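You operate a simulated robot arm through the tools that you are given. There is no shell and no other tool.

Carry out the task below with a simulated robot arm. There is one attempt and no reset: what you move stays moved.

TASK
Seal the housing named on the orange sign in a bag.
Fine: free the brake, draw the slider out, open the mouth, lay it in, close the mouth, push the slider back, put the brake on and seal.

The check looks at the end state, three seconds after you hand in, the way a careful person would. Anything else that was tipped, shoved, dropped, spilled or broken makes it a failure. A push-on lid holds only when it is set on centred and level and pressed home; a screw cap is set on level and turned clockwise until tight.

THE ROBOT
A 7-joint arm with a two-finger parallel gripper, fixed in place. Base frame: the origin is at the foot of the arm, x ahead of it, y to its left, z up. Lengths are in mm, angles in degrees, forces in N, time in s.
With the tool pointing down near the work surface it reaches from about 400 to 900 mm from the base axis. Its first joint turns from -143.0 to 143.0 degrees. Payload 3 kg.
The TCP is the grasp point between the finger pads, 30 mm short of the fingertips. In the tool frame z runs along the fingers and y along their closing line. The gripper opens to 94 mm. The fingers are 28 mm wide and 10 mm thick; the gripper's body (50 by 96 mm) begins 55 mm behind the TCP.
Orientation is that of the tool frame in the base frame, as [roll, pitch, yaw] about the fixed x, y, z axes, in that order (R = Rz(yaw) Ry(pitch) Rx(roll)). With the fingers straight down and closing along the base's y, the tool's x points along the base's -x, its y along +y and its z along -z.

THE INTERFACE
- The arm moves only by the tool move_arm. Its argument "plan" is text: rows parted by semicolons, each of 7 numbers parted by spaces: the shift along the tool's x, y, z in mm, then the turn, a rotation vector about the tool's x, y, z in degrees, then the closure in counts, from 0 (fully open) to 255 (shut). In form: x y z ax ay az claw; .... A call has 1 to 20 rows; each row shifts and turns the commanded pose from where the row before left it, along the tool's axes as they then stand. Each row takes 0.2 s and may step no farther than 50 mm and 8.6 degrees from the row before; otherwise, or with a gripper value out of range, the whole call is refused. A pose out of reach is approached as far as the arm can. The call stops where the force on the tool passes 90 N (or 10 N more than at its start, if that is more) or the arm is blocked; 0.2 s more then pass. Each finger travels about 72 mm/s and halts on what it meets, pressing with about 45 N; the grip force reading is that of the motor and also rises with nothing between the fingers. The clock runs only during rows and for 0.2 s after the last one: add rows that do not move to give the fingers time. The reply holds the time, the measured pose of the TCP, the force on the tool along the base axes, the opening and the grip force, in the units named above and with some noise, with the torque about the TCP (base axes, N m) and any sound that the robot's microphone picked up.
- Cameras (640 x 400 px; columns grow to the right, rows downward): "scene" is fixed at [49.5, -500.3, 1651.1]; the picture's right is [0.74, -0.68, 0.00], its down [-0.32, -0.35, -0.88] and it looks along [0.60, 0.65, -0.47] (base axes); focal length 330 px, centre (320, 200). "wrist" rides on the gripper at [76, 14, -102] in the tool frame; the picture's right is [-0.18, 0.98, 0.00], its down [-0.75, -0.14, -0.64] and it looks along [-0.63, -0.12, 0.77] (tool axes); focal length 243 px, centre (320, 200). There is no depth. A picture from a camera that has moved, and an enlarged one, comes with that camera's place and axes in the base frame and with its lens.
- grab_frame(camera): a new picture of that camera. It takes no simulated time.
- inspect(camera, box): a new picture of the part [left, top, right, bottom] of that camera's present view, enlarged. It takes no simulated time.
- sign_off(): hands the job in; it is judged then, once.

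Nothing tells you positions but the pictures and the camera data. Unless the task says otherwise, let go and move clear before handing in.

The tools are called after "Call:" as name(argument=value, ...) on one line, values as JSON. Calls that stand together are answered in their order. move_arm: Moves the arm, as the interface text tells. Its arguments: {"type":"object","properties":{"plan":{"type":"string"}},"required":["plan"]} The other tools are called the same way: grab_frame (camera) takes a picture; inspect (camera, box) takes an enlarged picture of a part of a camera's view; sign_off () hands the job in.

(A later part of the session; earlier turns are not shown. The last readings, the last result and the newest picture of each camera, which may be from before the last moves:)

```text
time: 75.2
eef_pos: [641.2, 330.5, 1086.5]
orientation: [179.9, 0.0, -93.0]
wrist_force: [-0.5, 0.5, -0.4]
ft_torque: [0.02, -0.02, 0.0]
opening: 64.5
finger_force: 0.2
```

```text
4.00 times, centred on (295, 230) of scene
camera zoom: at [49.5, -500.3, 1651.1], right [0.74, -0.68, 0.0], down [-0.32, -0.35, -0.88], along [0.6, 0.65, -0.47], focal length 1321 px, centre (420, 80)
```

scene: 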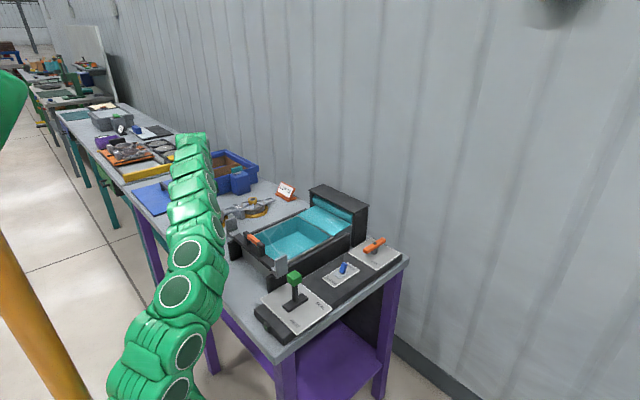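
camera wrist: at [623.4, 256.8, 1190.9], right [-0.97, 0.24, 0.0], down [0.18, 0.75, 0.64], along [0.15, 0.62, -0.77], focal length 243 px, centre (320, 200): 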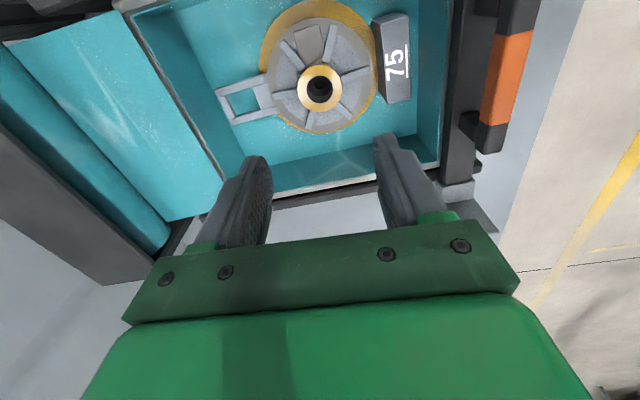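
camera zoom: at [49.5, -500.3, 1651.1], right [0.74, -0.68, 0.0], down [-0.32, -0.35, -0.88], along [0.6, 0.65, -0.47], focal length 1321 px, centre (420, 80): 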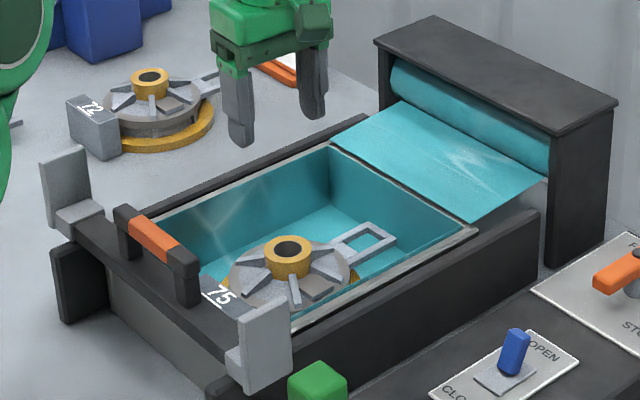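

The housing lies flat in the pocket. Next I'll close the mouth by pushing the toggle back toward -x from its +x side.

Call:
move_arm(plan="0 0 0 0 0 -3 255; 40 -16 0 0 0 0 255; 40 -16 0 0 0 0 255; 40 -16 0 0 0 0 255; 40 -16 0 0 0 0 255; 40 -16 0 0 0 0 255; 38 -14 0 0 0 0 255; 0 0 40 0 0 0 255; 0 0 40 0 0 0 255; 0 0 0 0 0 0 255")

Call:
grab_frame(camera="wrist")

Call:
inspect(camera="scene", box=[300, 210, 400, 290])

```text
time: 77.3
eef_pos: [733.4, 92.4, 1006.4]
orientation: [-179.9, -0.1, -90.1]
wrist_force: [-0.7, 0.1, -0.7]
ft_torque: [0.0, 0.01, 0.0]
opening: 0.0
finger_force: 33.2
```

```text
taken
camera wrist: at [719.8, 17.3, 1111.1], right [-0.98, 0.18, 0.0], down [0.14, 0.75, 0.64], along [0.12, 0.63, -0.77], focal length 243 px, centre (320, 200)
```

wrist: 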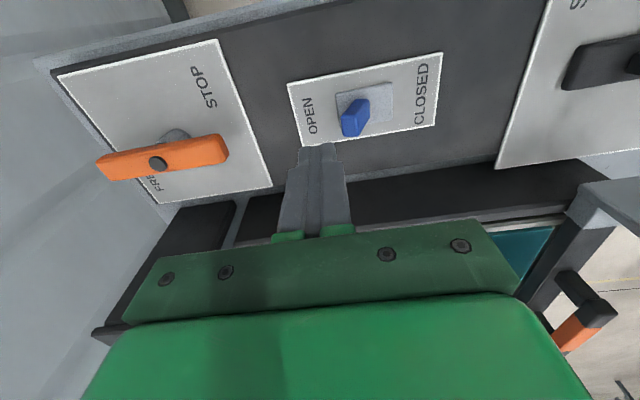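

```text
5.00 times, centred on (350, 250) of scene
camera zoom: at [49.5, -500.3, 1651.1], right [0.74, -0.68, 0.0], down [-0.32, -0.35, -0.88], along [0.6, 0.65, -0.47], focal length 1651 px, centre (170, -50)
```

zoom: 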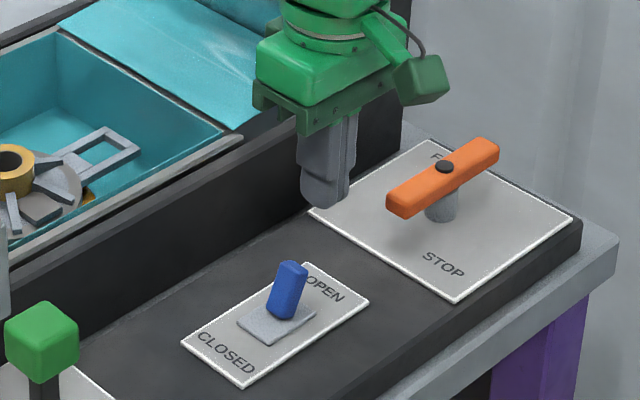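

Call:
move_arm(plan="0 0 30 0 0 0 255; 0 0 34 0 0 0 255; 0 0 0 0 0 0 255; 0 8 0 0 0 0 255; 0 8 0 0 0 0 255; 0 8 0 0 0 0 255; 0 6 0 0 0 0 255; 0 4 0 0 0 0 255; 0 3 0 0 0 0 255; 0 3 0 0 0 0 255; 0 0 0 0 0 0 255")

Call:
inspect(camera="scene", box=[220, 180, 420, 320])

Call:
grab_frame(camera="wrist")

```text
time: 79.4
eef_pos: [702.7, 91.4, 942.5]
orientation: [-179.2, 0.0, -90.0]
wrist_force: [7.1, 0.0, 4.2]
ft_torque: [-0.05, -0.18, 0.01]
opening: 0.2
finger_force: 32.5
stopped in row 10: the force on the tool passed its limit at 97 N (the readings are from after the stop); the commanded pose is now the measured one
```

```text
2.86 times, centred on (320, 250) of scene
camera zoom: at [49.5, -500.3, 1651.1], right [0.74, -0.68, 0.0], down [-0.32, -0.35, -0.88], along [0.6, 0.65, -0.47], focal length 943 px, centre (320, 57)
```

zoom: 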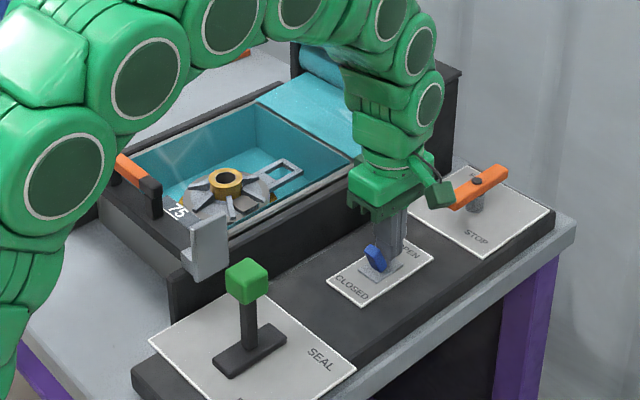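

```text
taken
camera wrist: at [686.9, 15.4, 1047.5], right [-0.98, 0.18, -0.01], down [0.13, 0.75, 0.64], along [0.13, 0.63, -0.77], focal length 243 px, centre (320, 200)
```

wrist: 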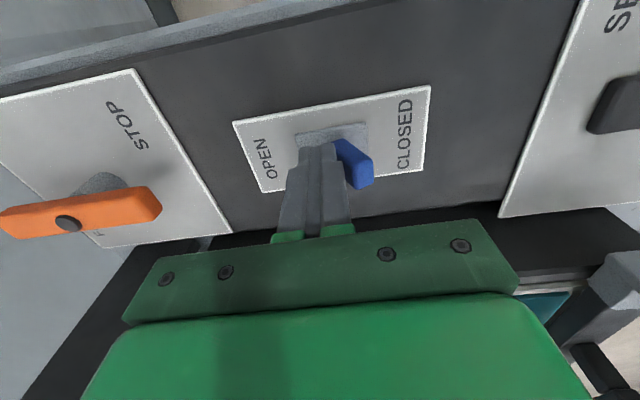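

The toggle is at CLOSED, but the pocket still looks open. I'll back off and look again.

Call:
move_arm(plan="0 -10 0 0 0 0 255; 0 0 -40 -0.8 0 0 255; 0 0 -50 0 0 0 255; 0 0 -30 0 0 0 255; 0 0 0 0 0 0 255; 0 0 0 0 0 0 255")

Call:
grab_frame(camera="scene")

Call:
inspect(camera="scene", box=[220, 180, 380, 300])

Call:
grab_frame(camera="wrist")

```text
time: 80.8
eef_pos: [710.0, 90.8, 1062.1]
orientation: [179.9, -0.1, -90.1]
wrist_force: [-0.1, -0.1, 0.2]
ft_torque: [0.0, -0.02, 0.0]
opening: 0.1
finger_force: 32.9
```

```text
taken
```

scene: 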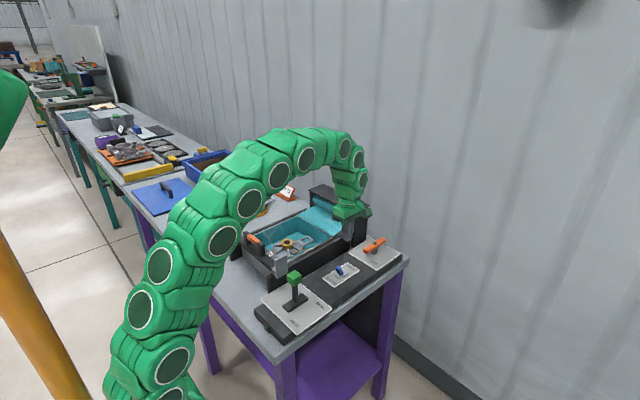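

```text
3.33 times, centred on (300, 240) of scene
camera zoom: at [49.5, -500.3, 1651.1], right [0.74, -0.68, 0.0], down [-0.32, -0.35, -0.88], along [0.6, 0.65, -0.47], focal length 1101 px, centre (387, 67)
```

zoom: 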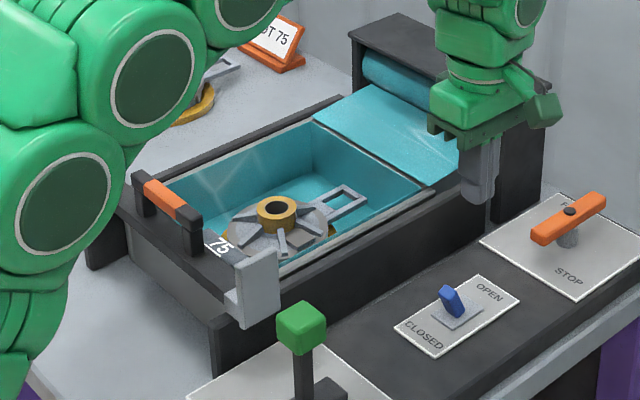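

```text
taken
camera wrist: at [696.8, 15.1, 1165.4], right [-0.98, 0.18, 0.0], down [0.14, 0.75, 0.64], along [0.12, 0.63, -0.77], focal length 243 px, centre (320, 200)
```

wrist: 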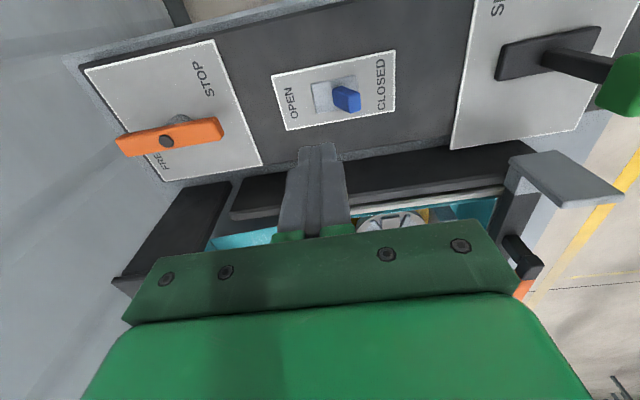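

Call:
move_arm(plan="0 0 0 0 0 0 255; 0 0 0 0 0 0 255; 0 0 0 0 0 0 255; 0 0 0 0 0 0 255; 0 0 0 0 0 0 255")

Call:
inspect(camera="scene", box=[240, 190, 340, 280])

Call:
inspect(camera="wrist", box=[200, 170, 560, 300])

```text
time: 82.0
eef_pos: [711.2, 89.8, 1061.0]
orientation: [179.8, -0.1, -90.1]
wrist_force: [-0.9, -0.1, -0.6]
ft_torque: [0.02, 0.0, 0.04]
opening: 0.0
finger_force: 33.2
```

```text
4.44 times, centred on (290, 235) of scene
camera zoom: at [49.5, -500.3, 1651.1], right [0.74, -0.68, 0.0], down [-0.32, -0.35, -0.88], along [0.6, 0.65, -0.47], focal length 1467 px, centre (453, 44)
```

zoom: 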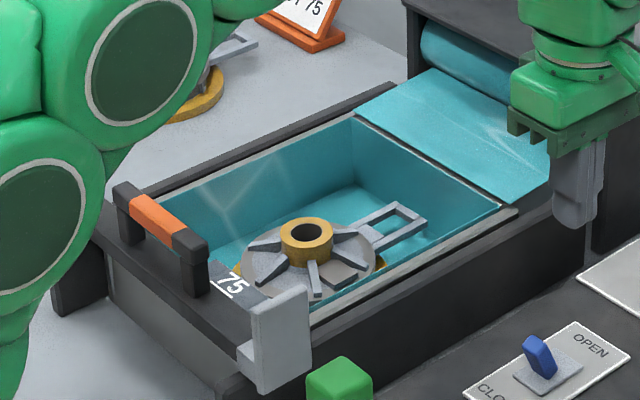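

```text
1.78 times, centred on (380, 235) of wrist
camera zoom: at [696.9, 15.1, 1165.3], right [-0.98, 0.18, 0.0], down [0.14, 0.75, 0.64], along [0.12, 0.63, -0.77], focal length 431 px, centre (213, 138)
```

zoom: 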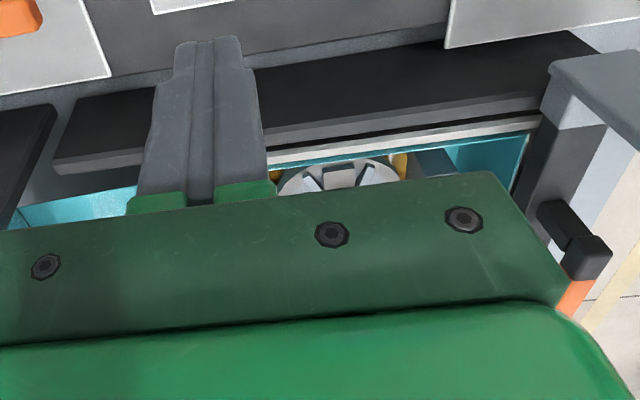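

Call:
inspect(camera="scene", box=[315, 250, 375, 295])

Call:
inspect(camera="wrist", box=[260, 40, 400, 140])

```text
8.89 times, centred on (345, 272) of scene
camera zoom: at [49.5, -500.3, 1651.1], right [0.74, -0.68, 0.0], down [-0.32, -0.35, -0.88], along [0.6, 0.65, -0.47], focal length 2935 px, centre (98, -444)
```

zoom: 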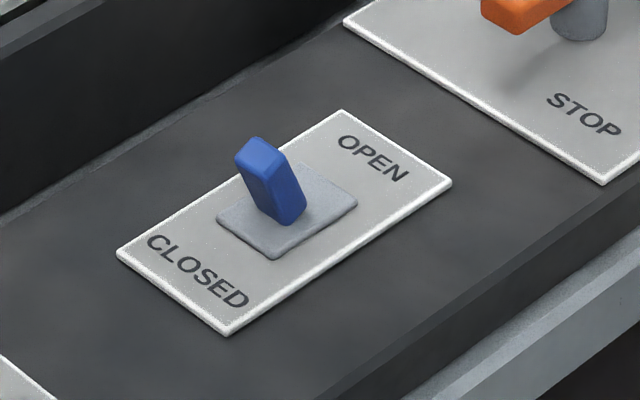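

```text
4.00 times, centred on (330, 90) of wrist
camera zoom: at [696.9, 15.1, 1165.3], right [-0.98, 0.18, 0.0], down [0.14, 0.75, 0.64], along [0.12, 0.63, -0.77], focal length 970 px, centre (280, 640)
```

zoom: 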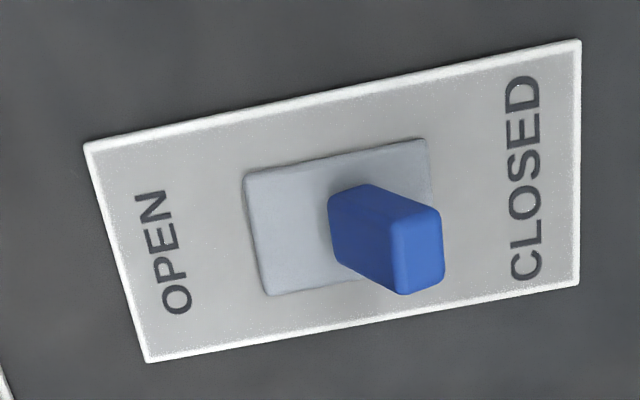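

The toggle is back at its original CLOSED position. I'll look at the pocket from above to see the state of its mouth and the housing's fit.

Call:
move_arm(plan="-30 15 -20 0 0 0 255; -30 15 -20 0 0 0 255; -30 15 -20 0 0 0 255; -30 15 0 0 0 0 255; -20 15 0 0 0 0 255; 0 0 0 0 0 0 255")

Call:
grab_frame(camera="wrist")

Call:
inspect(camera="wrist", box=[140, 0, 500, 230])

```text
time: 83.4
eef_pos: [637.9, 230.9, 1124.0]
orientation: [179.8, 0.0, -90.2]
wrist_force: [0.6, -0.4, 0.1]
ft_torque: [0.03, 0.02, 0.01]
opening: 0.0
finger_force: 33.1
```

```text
taken
camera wrist: at [623.5, 155.3, 1228.7], right [-0.98, 0.19, 0.0], down [0.14, 0.75, 0.64], along [0.12, 0.63, -0.77], focal length 243 px, centre (320, 200)
```

wrist: 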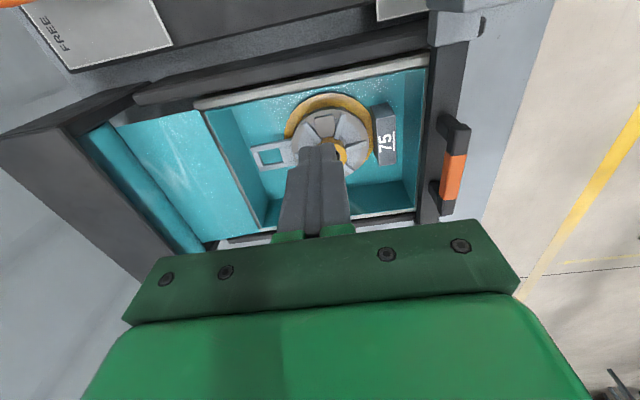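

```text
1.74 times, centred on (320, 115) of wrist
camera zoom: at [623.5, 155.3, 1228.7], right [-0.98, 0.19, 0.0], down [0.14, 0.75, 0.64], along [0.12, 0.63, -0.77], focal length 422 px, centre (320, 348)
```

zoom: 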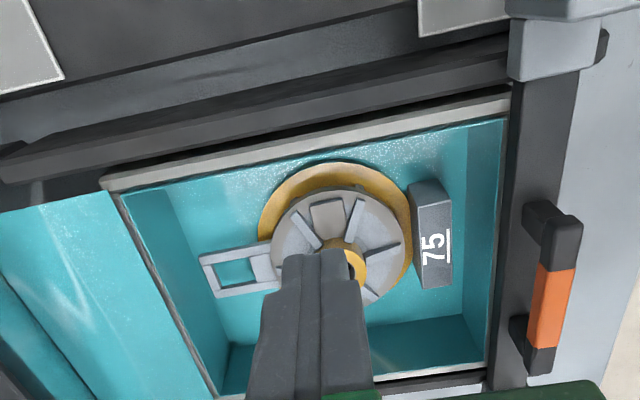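

Call:
move_arm(plan="-33 -1 12 0 0 0 81; -33 -1 13 0 0 0 81; -33 -1 13 0 0 3 81; 0 0 0 0 0 0 81")

Call:
grab_frame(camera="wrist")

Call:
inspect(camera="wrist", box=[120, 0, 480, 200])

Call:
inspect(camera="scene", box=[240, 180, 350, 280])

```text
time: 84.4
eef_pos: [639.7, 330.8, 1083.9]
orientation: [180.0, 0.0, -93.2]
wrist_force: [0.1, -0.4, 0.2]
ft_torque: [0.0, 0.01, 0.02]
opening: 64.0
finger_force: 0.1
```

```text
taken
camera wrist: at [621.0, 256.6, 1188.8], right [-0.97, 0.24, 0.0], down [0.18, 0.75, 0.64], along [0.15, 0.62, -0.77], focal length 243 px, centre (320, 200)
```

wrist: 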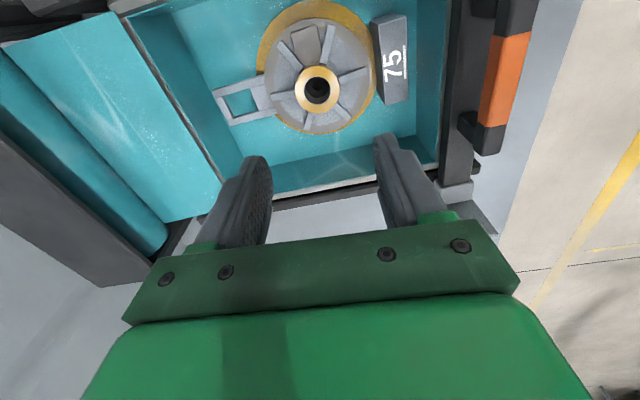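

```text
1.78 times, centred on (300, 100) of wrist
camera zoom: at [621.0, 256.6, 1188.8], right [-0.97, 0.24, 0.0], down [0.18, 0.75, 0.64], along [0.15, 0.62, -0.77], focal length 431 px, centre (356, 378)
```

zoom: 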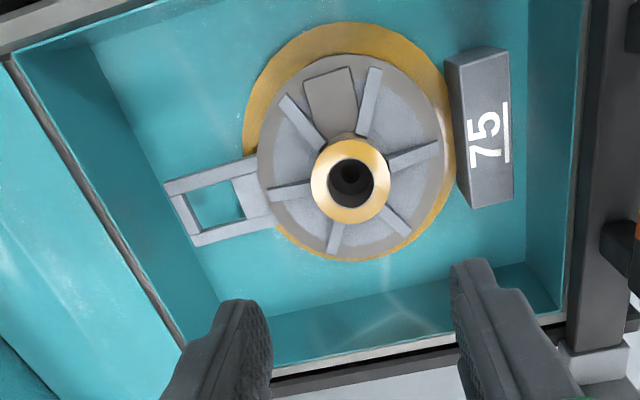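

```text
4.00 times, centred on (295, 230) of scene
camera zoom: at [49.5, -500.3, 1651.1], right [0.74, -0.68, 0.0], down [-0.32, -0.35, -0.88], along [0.6, 0.65, -0.47], focal length 1321 px, centre (420, 80)
```

zoom: 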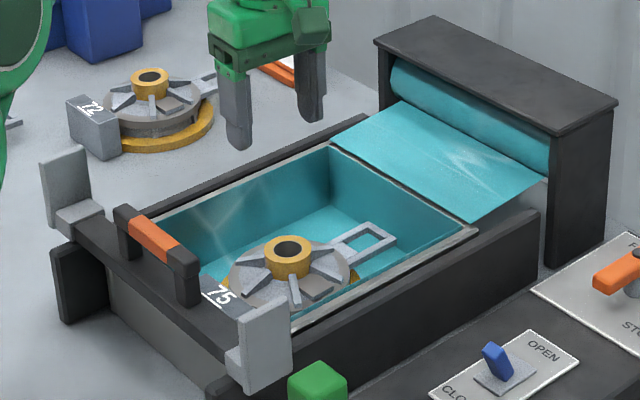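

The housing lies fully inside the pocket and the toggle is at CLOSED. The film under the part can't lift back flat, so this view may be normal. Next I'll grip the slider's handle and push it back slowly, watching the force.

Call:
move_arm(plan="0 30 0 0 0 -3 81; 0 35 0 0 0 0 81; 0 35 0 0 0 0 81; 0 31 0 0 0 0 81; 0 0 0 0 0 0 81")

Call:
grab_frame(camera="wrist")

```text
time: 85.6
eef_pos: [510.6, 331.5, 1085.0]
orientation: [179.9, -0.1, -90.1]
wrist_force: [0.6, -0.4, 0.0]
ft_torque: [0.01, 0.0, 0.02]
opening: 64.1
finger_force: 0.1
```

```text
taken
camera wrist: at [496.5, 256.4, 1189.1], right [-0.98, 0.19, 0.0], down [0.14, 0.75, 0.64], along [0.12, 0.63, -0.77], focal length 243 px, centre (320, 200)
```

wrist: 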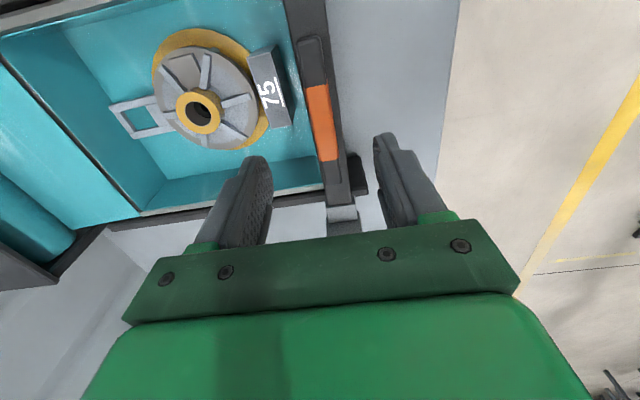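

Call:
move_arm(plan="0 1 30 0 0 0 81; 0 0 30 0 0 0 81; 0 0 26 0 0 0 81; 0 0 0 0 0 0 255; 0 0 0 0 0 0 255; 0 0 0 0 0 0 255; 0 0 0 0 0 0 255")

Call:
move_arm(plan="0 -4 0 0 0 0 255; 0 -6 0 0 0 0 255; 0 -6 0 0 0 0 255; 0 0 0 0 0 0 255")

Call:
inspect(camera="scene", box=[220, 170, 370, 290])

Call:
grab_frame(camera="wrist")

```text
time: 87.2
eef_pos: [509.1, 331.9, 998.2]
orientation: [179.9, 0.0, -90.2]
wrist_force: [1.2, 3.6, -4.1]
ft_torque: [0.34, -0.16, 0.15]
opening: 20.5
finger_force: 45.0
```

```text
time: 88.2
eef_pos: [523.3, 330.5, 998.9]
orientation: [179.9, -0.2, -90.1]
wrist_force: [-0.2, -5.5, 4.0]
ft_torque: [-0.89, -0.11, 0.2]
opening: 20.3
finger_force: 45.6
```

```text
3.33 times, centred on (295, 230) of scene
camera zoom: at [49.5, -500.3, 1651.1], right [0.74, -0.68, 0.0], down [-0.32, -0.35, -0.88], along [0.6, 0.65, -0.47], focal length 1101 px, centre (403, 100)
```

zoom: 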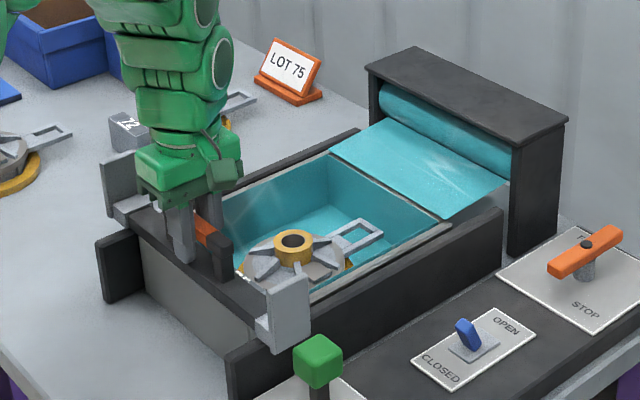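

```text
taken
camera wrist: at [510.2, 256.1, 1102.8], right [-0.98, 0.19, 0.0], down [0.14, 0.75, 0.64], along [0.12, 0.63, -0.77], focal length 243 px, centre (320, 200)
```

wrist: 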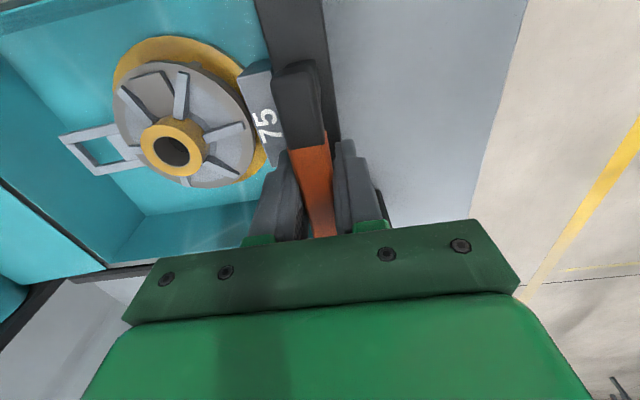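

Call:
move_arm(plan="0 -7 0 0 0 0 255; 0 -7 0 0 0 0 255; 0 -7 0 0 0 0 255; 0 -7 0 0 0 0 255; 0 -7 0 0 0 0 255; 0 0 0 0 0 0 255")

Call:
inspect(camera="scene", box=[220, 170, 370, 290])

Call:
grab_frame(camera="wrist")

```text
time: 89.6
eef_pos: [559.3, 332.0, 998.5]
orientation: [179.9, -0.1, -90.0]
wrist_force: [1.7, -13.8, -13.9]
ft_torque: [0.13, -0.2, 0.15]
opening: 20.5
finger_force: 45.0
```

```text
3.33 times, centred on (295, 230) of scene
camera zoom: at [49.5, -500.3, 1651.1], right [0.74, -0.68, 0.0], down [-0.32, -0.35, -0.88], along [0.6, 0.65, -0.47], focal length 1101 px, centre (403, 100)
```

zoom: 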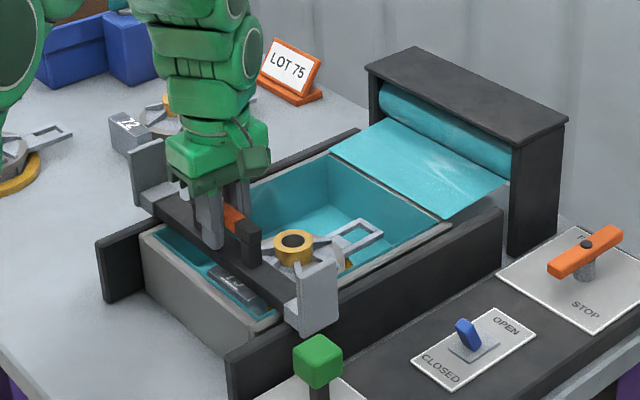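

```text
taken
camera wrist: at [544.8, 256.1, 1102.8], right [-0.98, 0.18, 0.0], down [0.14, 0.75, 0.64], along [0.12, 0.63, -0.77], focal length 243 px, centre (320, 200)
```

wrist: 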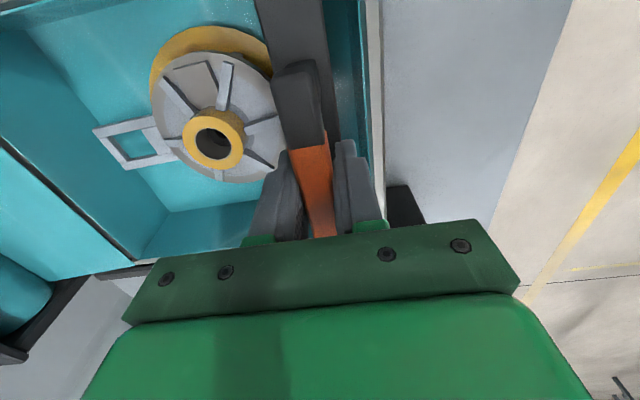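

Call:
move_arm(plan="0 -6 0 0 0 0 255; 0 -6 0 0 0 0 255; 0 -6 0 0 0 0 255; 0 -6 0 0 0 0 255; 0 -5 0 0 0 0 255; 0 -5 0 0 0 0 255; 0 -5 0 0 0 0 255; 0 0 0 0 0 0 255")

Call:
grab_frame(camera="wrist")

Call:
inspect(camera="scene", box=[220, 170, 370, 290])

```text
time: 91.4
eef_pos: [597.9, 331.4, 998.3]
orientation: [179.8, 0.0, -89.9]
wrist_force: [-0.2, -2.1, -9.3]
ft_torque: [0.55, -0.08, 0.16]
opening: 20.3
finger_force: 45.1
```

```text
taken
camera wrist: at [584.3, 256.1, 1102.8], right [-0.98, 0.18, 0.0], down [0.14, 0.75, 0.64], along [0.12, 0.63, -0.77], focal length 243 px, centre (320, 200)
```

wrist: 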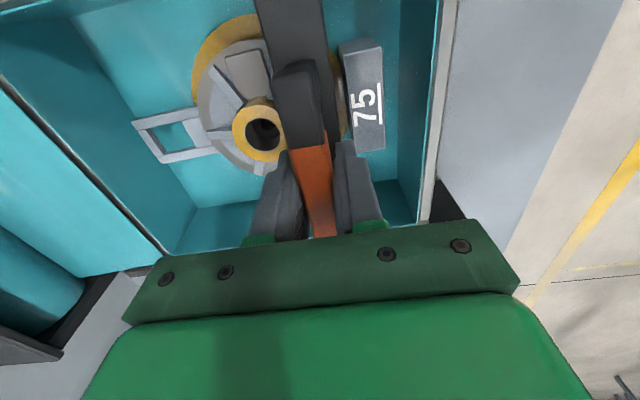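

```text
3.33 times, centred on (295, 230) of scene
camera zoom: at [49.5, -500.3, 1651.1], right [0.74, -0.68, 0.0], down [-0.32, -0.35, -0.88], along [0.6, 0.65, -0.47], focal length 1101 px, centre (403, 100)
```

zoom: 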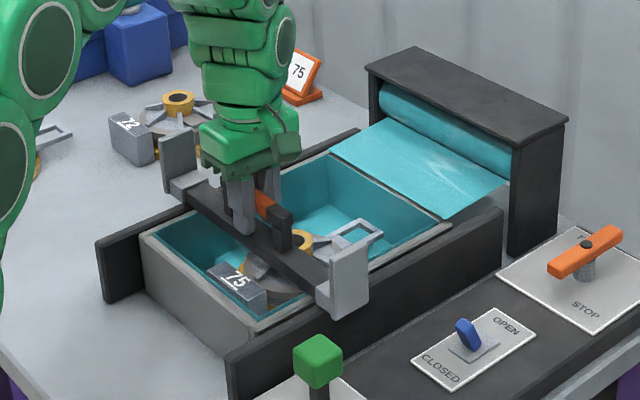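

Call:
move_arm(plan="0 -4 0 0 0 0 255; 0 -4 0 0 0 0 255; 0 -4 0 0 0 0 255; 0 -4 0 0 0 0 255; 0 0 0 0 0 0 255")

Call:
grab_frame(camera="wrist")

```text
time: 92.6
eef_pos: [614.5, 331.9, 998.8]
orientation: [179.9, 0.0, -90.1]
wrist_force: [1.0, 22.7, -23.6]
ft_torque: [-0.21, -0.12, 0.14]
opening: 20.5
finger_force: 44.8
```

```text
taken
camera wrist: at [600.0, 256.1, 1102.7], right [-0.98, 0.18, 0.0], down [0.14, 0.75, 0.64], along [0.12, 0.63, -0.77], focal length 243 px, centre (320, 200)
```

wrist: 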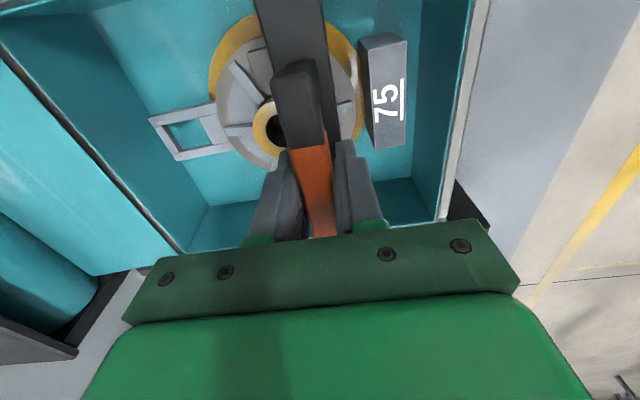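

The crossbar clears the hub. I'll continue back.

Call:
move_arm(plan="0 -8 0 0 0 0 255; 0 -10 0 0 0 0 255; 0 -10 0 0 0 0 255; 0 -10 0 0 0 0 255; 0 -10 0 0 0 0 255; 0 -10 0 0 0 0 255; 0 -10 0 0 0 0 255; 0 -10 0 0 0 0 255; 0 -10 0 0 0 0 255; 0 -10 0 0 0 0 255; 0 0 0 0 0 0 255")

Call:
inspect(camera="scene", box=[220, 170, 370, 290])

Call:
grab_frame(camera="wrist")

```text
time: 95.0
eef_pos: [711.8, 330.2, 999.2]
orientation: [179.8, -0.2, -90.1]
wrist_force: [-1.3, 1.7, 3.3]
ft_torque: [0.38, -0.03, 0.15]
opening: 20.0
finger_force: 45.3
```

```text
3.33 times, centred on (295, 230) of scene
camera zoom: at [49.5, -500.3, 1651.1], right [0.74, -0.68, 0.0], down [-0.32, -0.35, -0.88], along [0.6, 0.65, -0.47], focal length 1101 px, centre (403, 100)
```

zoom: 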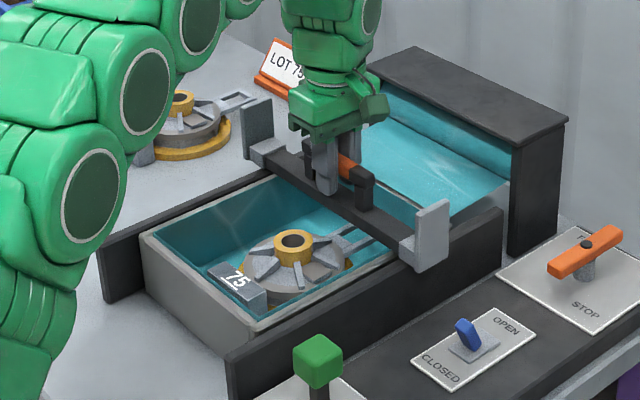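

```text
taken
camera wrist: at [697.1, 255.9, 1103.1], right [-0.98, 0.19, 0.0], down [0.14, 0.75, 0.64], along [0.12, 0.63, -0.77], focal length 243 px, centre (320, 200)
```

wrist: 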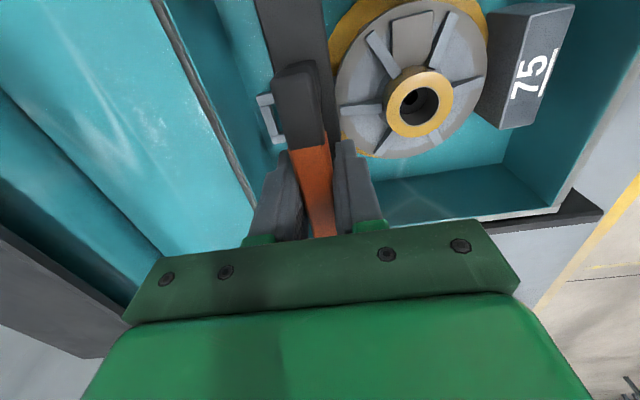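

Call:
move_arm(plan="0 -10 0 0 0 0 255; 0 -12 0 0 0 0 255; 0 -12 0 0 0 0 255; 0 -12 0 0 0 0 255; 0 -12 0 0 0 0 255; 0 -12 0 0 0 0 255; 0 -12 0 0 0 0 255; 0 -10 0 0 0 0 255; 0 0 0 0 0 0 255")

Call:
move_arm(plan="0 -4 0 0 0 0 255; 0 -4 0 0 0 0 255; 0 -3 0 0 0 0 255; 0 -3 0 0 0 0 255; 0 -3 0 0 0 0 255; 0 -3 0 0 0 0 255")

Call:
inspect(camera="scene", box=[220, 170, 370, 290])

Call:
grab_frame(camera="wrist")

```text
time: 97.0
eef_pos: [804.1, 329.8, 998.2]
orientation: [179.9, 0.0, -90.0]
wrist_force: [0.1, -2.9, 21.1]
ft_torque: [-0.03, 0.01, 0.12]
opening: 20.3
finger_force: 44.9
```

```text
time: 98.4
eef_pos: [819.5, 331.3, 996.6]
orientation: [179.5, -0.1, -89.8]
wrist_force: [-70.5, -17.4, 25.2]
ft_torque: [-0.18, -0.59, -0.15]
opening: 20.4
finger_force: 45.0
```

```text
3.33 times, centred on (295, 230) of scene
camera zoom: at [49.5, -500.3, 1651.1], right [0.74, -0.68, 0.0], down [-0.32, -0.35, -0.88], along [0.6, 0.65, -0.47], focal length 1101 px, centre (403, 100)
```

zoom: 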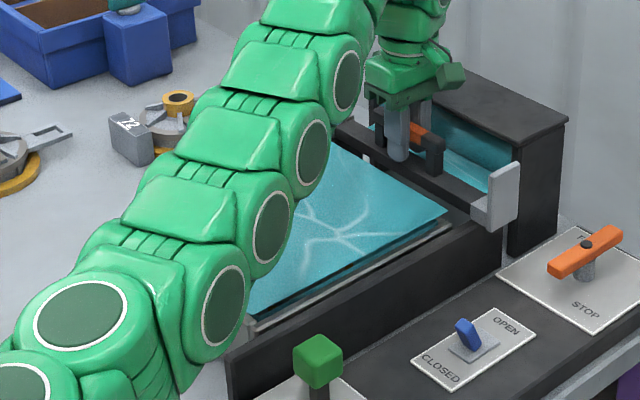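

```text
taken
camera wrist: at [807.1, 256.7, 1101.9], right [-0.98, 0.18, 0.01], down [0.14, 0.76, 0.64], along [0.11, 0.63, -0.77], focal length 243 px, centre (320, 200)
```

wrist: 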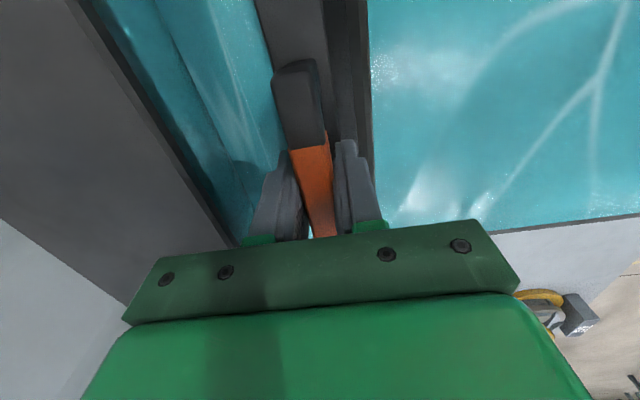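

The slider hit its back stop and the bag film now covers the tray, closed over the housing. I'll let go, slide out along -y and lift.

Call:
move_arm(plan="0 3 0 0 0 0 119; 0 2 0 0 0 0 119; 0 0 0 0 0 0 119; 25 0 0 0 0 0 119; 25 0 0 0 0 0 119; 25 0 0 0 0 0 119; 24 0 0 0 0 0 119; 0 0 0 0 0 0 119")

Call:
grab_frame(camera="scene")

Call:
grab_frame(camera="wrist")

```text
time: 100.2
eef_pos: [819.6, 232.2, 996.2]
orientation: [179.9, -0.1, -90.0]
wrist_force: [0.1, 0.0, -0.1]
ft_torque: [-0.02, 0.01, -0.01]
opening: 49.9
finger_force: 0.1
```

```text
taken
```

scene: 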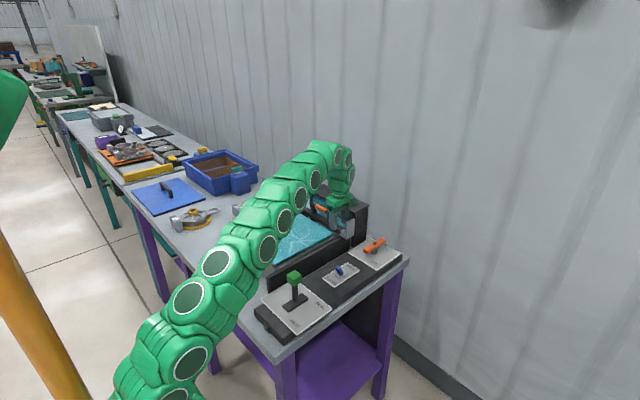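

```text
taken
camera wrist: at [805.0, 157.7, 1101.7], right [-0.98, 0.18, 0.0], down [0.14, 0.75, 0.64], along [0.12, 0.63, -0.77], focal length 243 px, centre (320, 200)
```

wrist: 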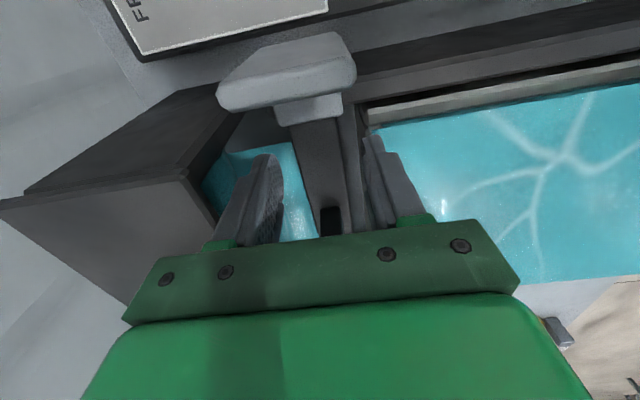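

The bag is closed over the housing. Next is the brake: I'll route around the slider's end plate, turn the tool to yaw 0, and return over the knob.

Call:
move_arm(plan="0 20 -28 0 0 0 119; 0 30 -28 0 0 0 60; 0 40 -13 0 0 0 0; 45 0 0 0 0 0 0; 45 0 0 0 0 0 0; 46 0 0 0 0 0 0; 0 0 0 0 0 -8.2 0; 0 0 0 0 0 -8.2 0; 0 0 0 0 0 -8.2 0; 0 0 0 0 0 -8.2 0; 0 0 0 0 0 -8.2 0; 0 0 0 0 0 -8.2 0; 0 0 0 0 0 -8.2 0; 0 0 0 0 0 -8.2 0; 0 0 0 0 0 -8.2 0; 0 0 0 0 0 -8.2 0; 0 0 5 0 0 -8 0; 0 0 10 0 0 0 0; 0 0 0 0 0 0 0")

Call:
grab_frame(camera="wrist")

Call:
grab_frame(camera="scene")

```text
time: 104.2
eef_pos: [728.7, 97.2, 1053.2]
orientation: [179.9, 0.1, 0.0]
wrist_force: [0.4, 0.2, 0.1]
ft_torque: [0.03, 0.04, 0.04]
opening: 94.0
finger_force: 0.1
```

```text
taken
camera wrist: at [804.8, 83.7, 1157.2], right [-0.18, -0.98, 0.0], down [-0.75, 0.14, 0.64], along [-0.63, 0.12, -0.77], focal length 243 px, centre (320, 200)
```

wrist: 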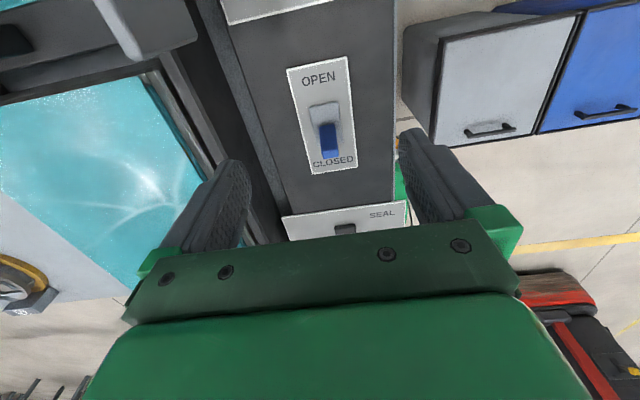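

```text
taken
```

scene: 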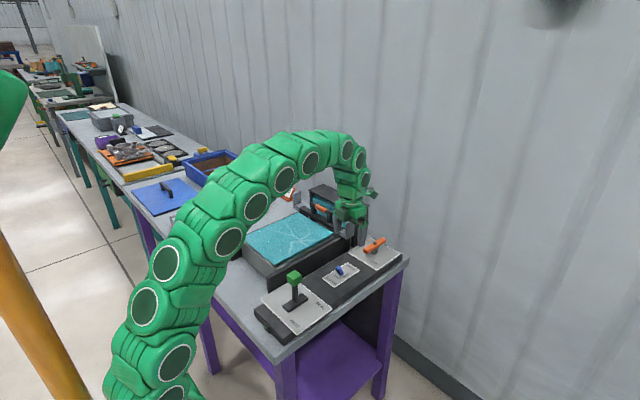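

Now over to the knob and down onto the bar.

Call:
move_arm(plan="45 0 0 0 0 0 0; 45 0 0 0 0 0 0; 45 0 0 0 0 0 0; 5 0.8 0 0 0 0 0; 0 0 0 0 0 0 0")

Call:
grab_frame(camera="wrist")

```text
time: 105.4
eef_pos: [866.3, 95.8, 1052.5]
orientation: [180.0, -0.1, 0.0]
wrist_force: [0.2, 0.1, 0.6]
ft_torque: [-0.02, -0.03, -0.04]
opening: 93.9
finger_force: 0.1
```

```text
taken
camera wrist: at [942.2, 83.4, 1157.1], right [-0.18, -0.98, 0.0], down [-0.75, 0.14, 0.64], along [-0.63, 0.12, -0.77], focal length 243 px, centre (320, 200)
```

wrist: 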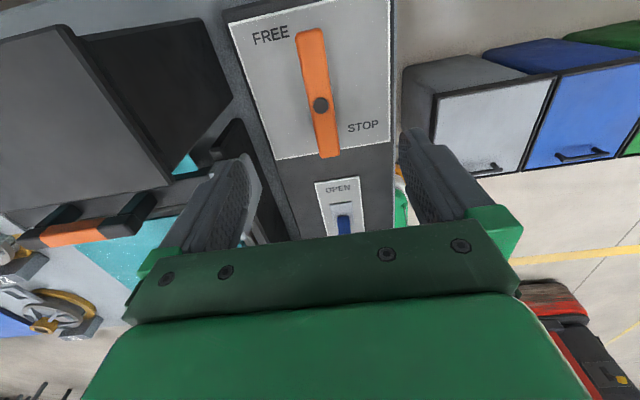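

Call:
move_arm(plan="2.5 0 38 0 0 0 0; 0 0 38 0 0 0 0; 0 0 30 0 0 0 0; 0 0 10 0 0 0 0; 0 0 0 0 0 0 255; 0 0 0 0 0 0 255; 0 0 0 0 0 0 255; 0 0 0 0 0 0 255; 0 0 0 0 0 0 255")

Call:
grab_frame(camera="wrist")

```text
time: 107.4
eef_pos: [870.5, 96.2, 936.3]
orientation: [180.0, 0.1, 0.0]
wrist_force: [-0.1, -3.2, -1.2]
ft_torque: [-0.03, -0.53, 0.03]
opening: 26.7
finger_force: 45.5
```

```text
taken
camera wrist: at [946.7, 82.0, 1040.8], right [-0.19, -0.98, 0.0], down [-0.75, 0.14, 0.64], along [-0.63, 0.12, -0.77], focal length 243 px, centre (320, 200)
```

wrist: 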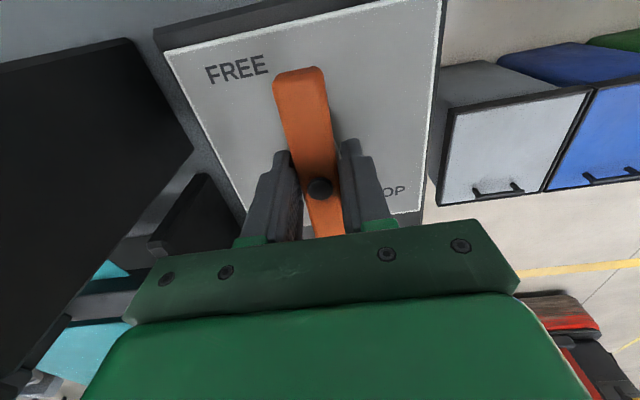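

Gripped well. I'll turn it clockwise, back toward its original STOP orientation, checking forces as I go.

Call:
move_arm(plan="0 0 0 0 0 5 255; 0 0 0 0 0 5 255; 0 0 0 0 0 5 255; 0 0 0 0 0 5 255; 0 0 0 0 0 5 255")

Call:
move_arm(plan="0 0 0 0 0 5 255; 0 0 0 0 0 5 255; 0 0 0 0 0 5 255; 0 0 0 0 0 5 255")

```text
time: 108.6
eef_pos: [870.5, 95.7, 937.8]
orientation: [179.9, 0.1, -25.1]
wrist_force: [-24.5, -9.9, 7.1]
ft_torque: [0.41, 1.07, 0.03]
opening: 26.2
finger_force: 44.8
```

```text
time: 109.6
eef_pos: [870.2, 94.8, 936.6]
orientation: [179.7, 0.1, -45.1]
wrist_force: [-39.7, -9.6, 12.5]
ft_torque: [-0.6, -0.31, 0.06]
opening: 26.1
finger_force: 45.3
```

Call:
move_arm(plan="-0.7 1.1 0 0 0 0 255; 0 0 0 0 0 5 255; 0 0 0 0 0 5 255; 0 0 0 0 0 5 255; 0 0 0 0 0 5 255")

Call:
move_arm(plan="0 0 0 0 0 5 255; 0 0 0 0 0 5 255; 0 0 0 0 0 5 255; 0 0 0 0 0 5 255; 0 0 0 0 0 5 255; 0 0 0 0 0 3 255; 0 0 0 0 0 0 255")

Call:
grab_frame(camera="wrist")

```text
time: 110.8
eef_pos: [870.0, 94.0, 937.5]
orientation: [179.9, 0.1, -65.1]
wrist_force: [6.6, 1.7, 4.7]
ft_torque: [-0.35, -0.52, 0.01]
opening: 26.5
finger_force: 45.1
```

```text
time: 112.4
eef_pos: [869.5, 95.3, 936.6]
orientation: [180.0, 0.1, -93.2]
wrist_force: [14.3, 5.4, 9.5]
ft_torque: [-0.37, -0.06, 1.22]
opening: 27.7
finger_force: 45.1
```

```text
taken
camera wrist: at [851.7, 21.0, 1040.9], right [-0.97, 0.24, 0.0], down [0.18, 0.75, 0.64], along [0.15, 0.62, -0.77], focal length 243 px, centre (320, 200)
```

wrist: 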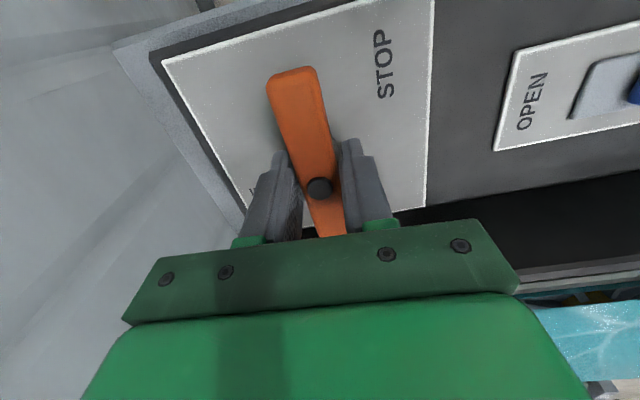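

The knob is against its stop in the original orientation, so the brake is on. I'll release it, lift, and look at the seal lever.

Call:
move_arm(plan="0 0 0 0 0 -3 255; 0 0 0 0 0 0 0; 0 0 0 0 0 0 0; 0 0 0 0 0 0 0; 0 0 -35 0 0 0 0; 0 0 -40 0 0 0 0; 0 40 -30 0 0 0 0; 0 45 0 0 0 0 0; 0 45 0 0 0 0 0; 0 45 0 0 0 0 0; 0 45 0 0 0 0 255; 0 45 0 0 0 0 255; 0 45 0 0 0 0 255; 0 0 0 0 0 0 255")

Call:
grab_frame(camera="wrist")

Call:
grab_frame(camera="scene")

Call:
inspect(camera="scene", box=[300, 190, 420, 290])

```text
time: 115.4
eef_pos: [560.1, 96.9, 1042.3]
orientation: [179.8, -0.1, -90.0]
wrist_force: [0.6, -0.3, 0.0]
ft_torque: [0.03, 0.02, 0.01]
opening: 0.0
finger_force: 33.1
```

```text
taken
camera wrist: at [545.7, 20.6, 1146.6], right [-0.98, 0.18, 0.0], down [0.14, 0.75, 0.64], along [0.12, 0.63, -0.77], focal length 243 px, centre (320, 200)
```

wrist: 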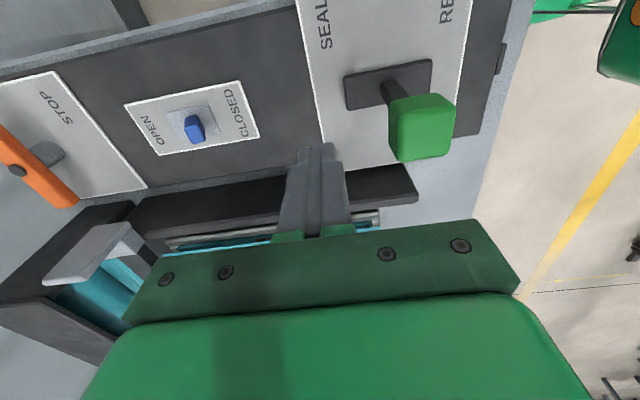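

```text
taken
```

scene: 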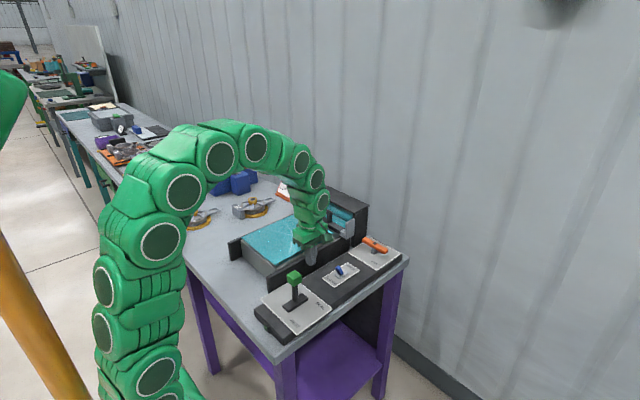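

```text
4.00 times, centred on (360, 240) of scene
camera zoom: at [49.5, -500.3, 1651.1], right [0.74, -0.68, 0.0], down [-0.32, -0.35, -0.88], along [0.6, 0.65, -0.47], focal length 1321 px, centre (160, 40)
```

zoom: 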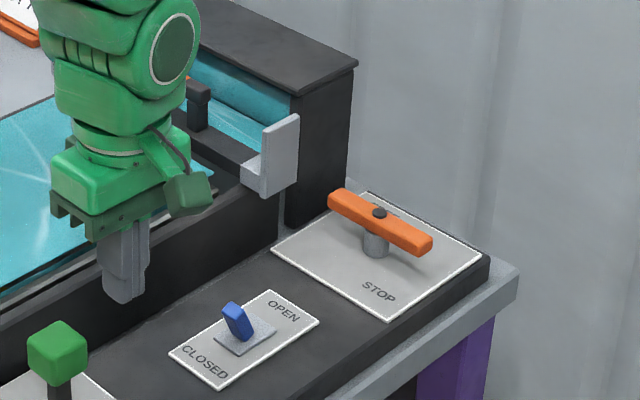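

Call:
inspect(camera="wrist", box=[310, 20, 490, 180])

Call:
inspect(camera="scene", box=[255, 260, 345, 340])

```text
2.50 times, centred on (400, 100) of wrist
camera zoom: at [545.7, 20.6, 1146.6], right [-0.98, 0.18, 0.0], down [0.14, 0.75, 0.64], along [0.12, 0.63, -0.77], focal length 606 px, centre (120, 450)
```

zoom: 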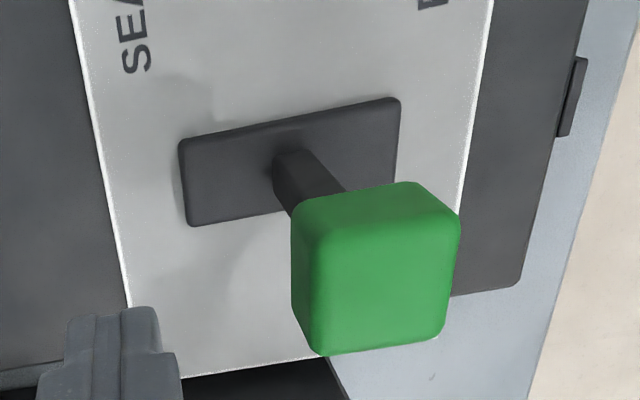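

```text
5.00 times, centred on (300, 300) of scene
camera zoom: at [49.5, -500.3, 1651.1], right [0.74, -0.68, 0.0], down [-0.32, -0.35, -0.88], along [0.6, 0.65, -0.47], focal length 1651 px, centre (420, -300)
```

zoom: 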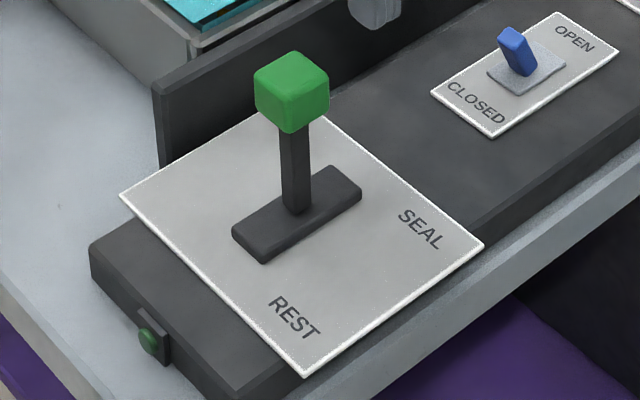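

Toggle, brake and slider look right. The lever is close to upright, with its knob centre near (494, 92, 990). I'll pass over it and push it from the -x side toward SEAL (+x).

Call:
move_arm(plan="0 0 -35 0 0 0 255; 2 40 0 0 0 0 255; 2 40 0 0 0 0 255; 0 40 0 0 0 0 255; 0 0 40 0 0 0 255; 0 0 37 0 0 0 255; 0 0 0 0 0 0 255")

Call:
grab_frame(camera="wrist")

Call:
inspect(camera="scene", box=[235, 230, 345, 330])

```text
time: 117.0
eef_pos: [439.7, 93.7, 1000.4]
orientation: [-180.0, 0.0, -90.1]
wrist_force: [0.4, -0.1, -0.1]
ft_torque: [-0.01, 0.0, 0.0]
opening: 0.0
finger_force: 32.5
```

```text
taken
camera wrist: at [425.6, 17.8, 1104.7], right [-0.98, 0.19, 0.0], down [0.14, 0.75, 0.64], along [0.12, 0.63, -0.77], focal length 243 px, centre (320, 200)
```

wrist: 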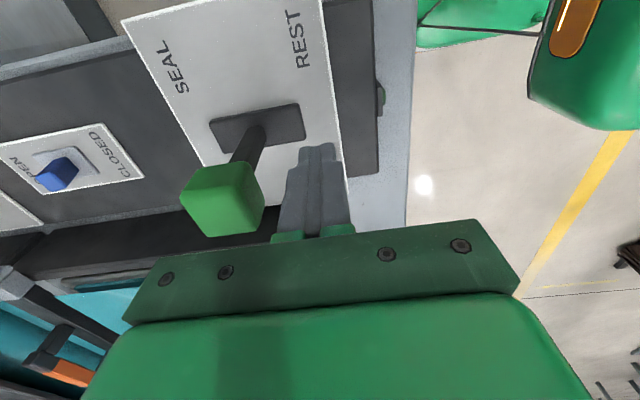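

```text
4.00 times, centred on (290, 280) of scene
camera zoom: at [49.5, -500.3, 1651.1], right [0.74, -0.68, 0.0], down [-0.32, -0.35, -0.88], along [0.6, 0.65, -0.47], focal length 1321 px, centre (440, -120)
```

zoom: 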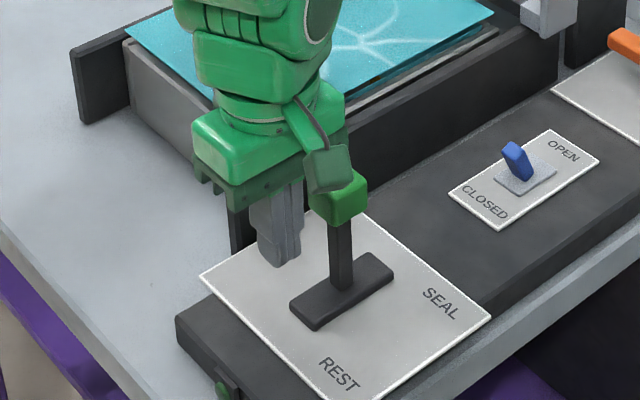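

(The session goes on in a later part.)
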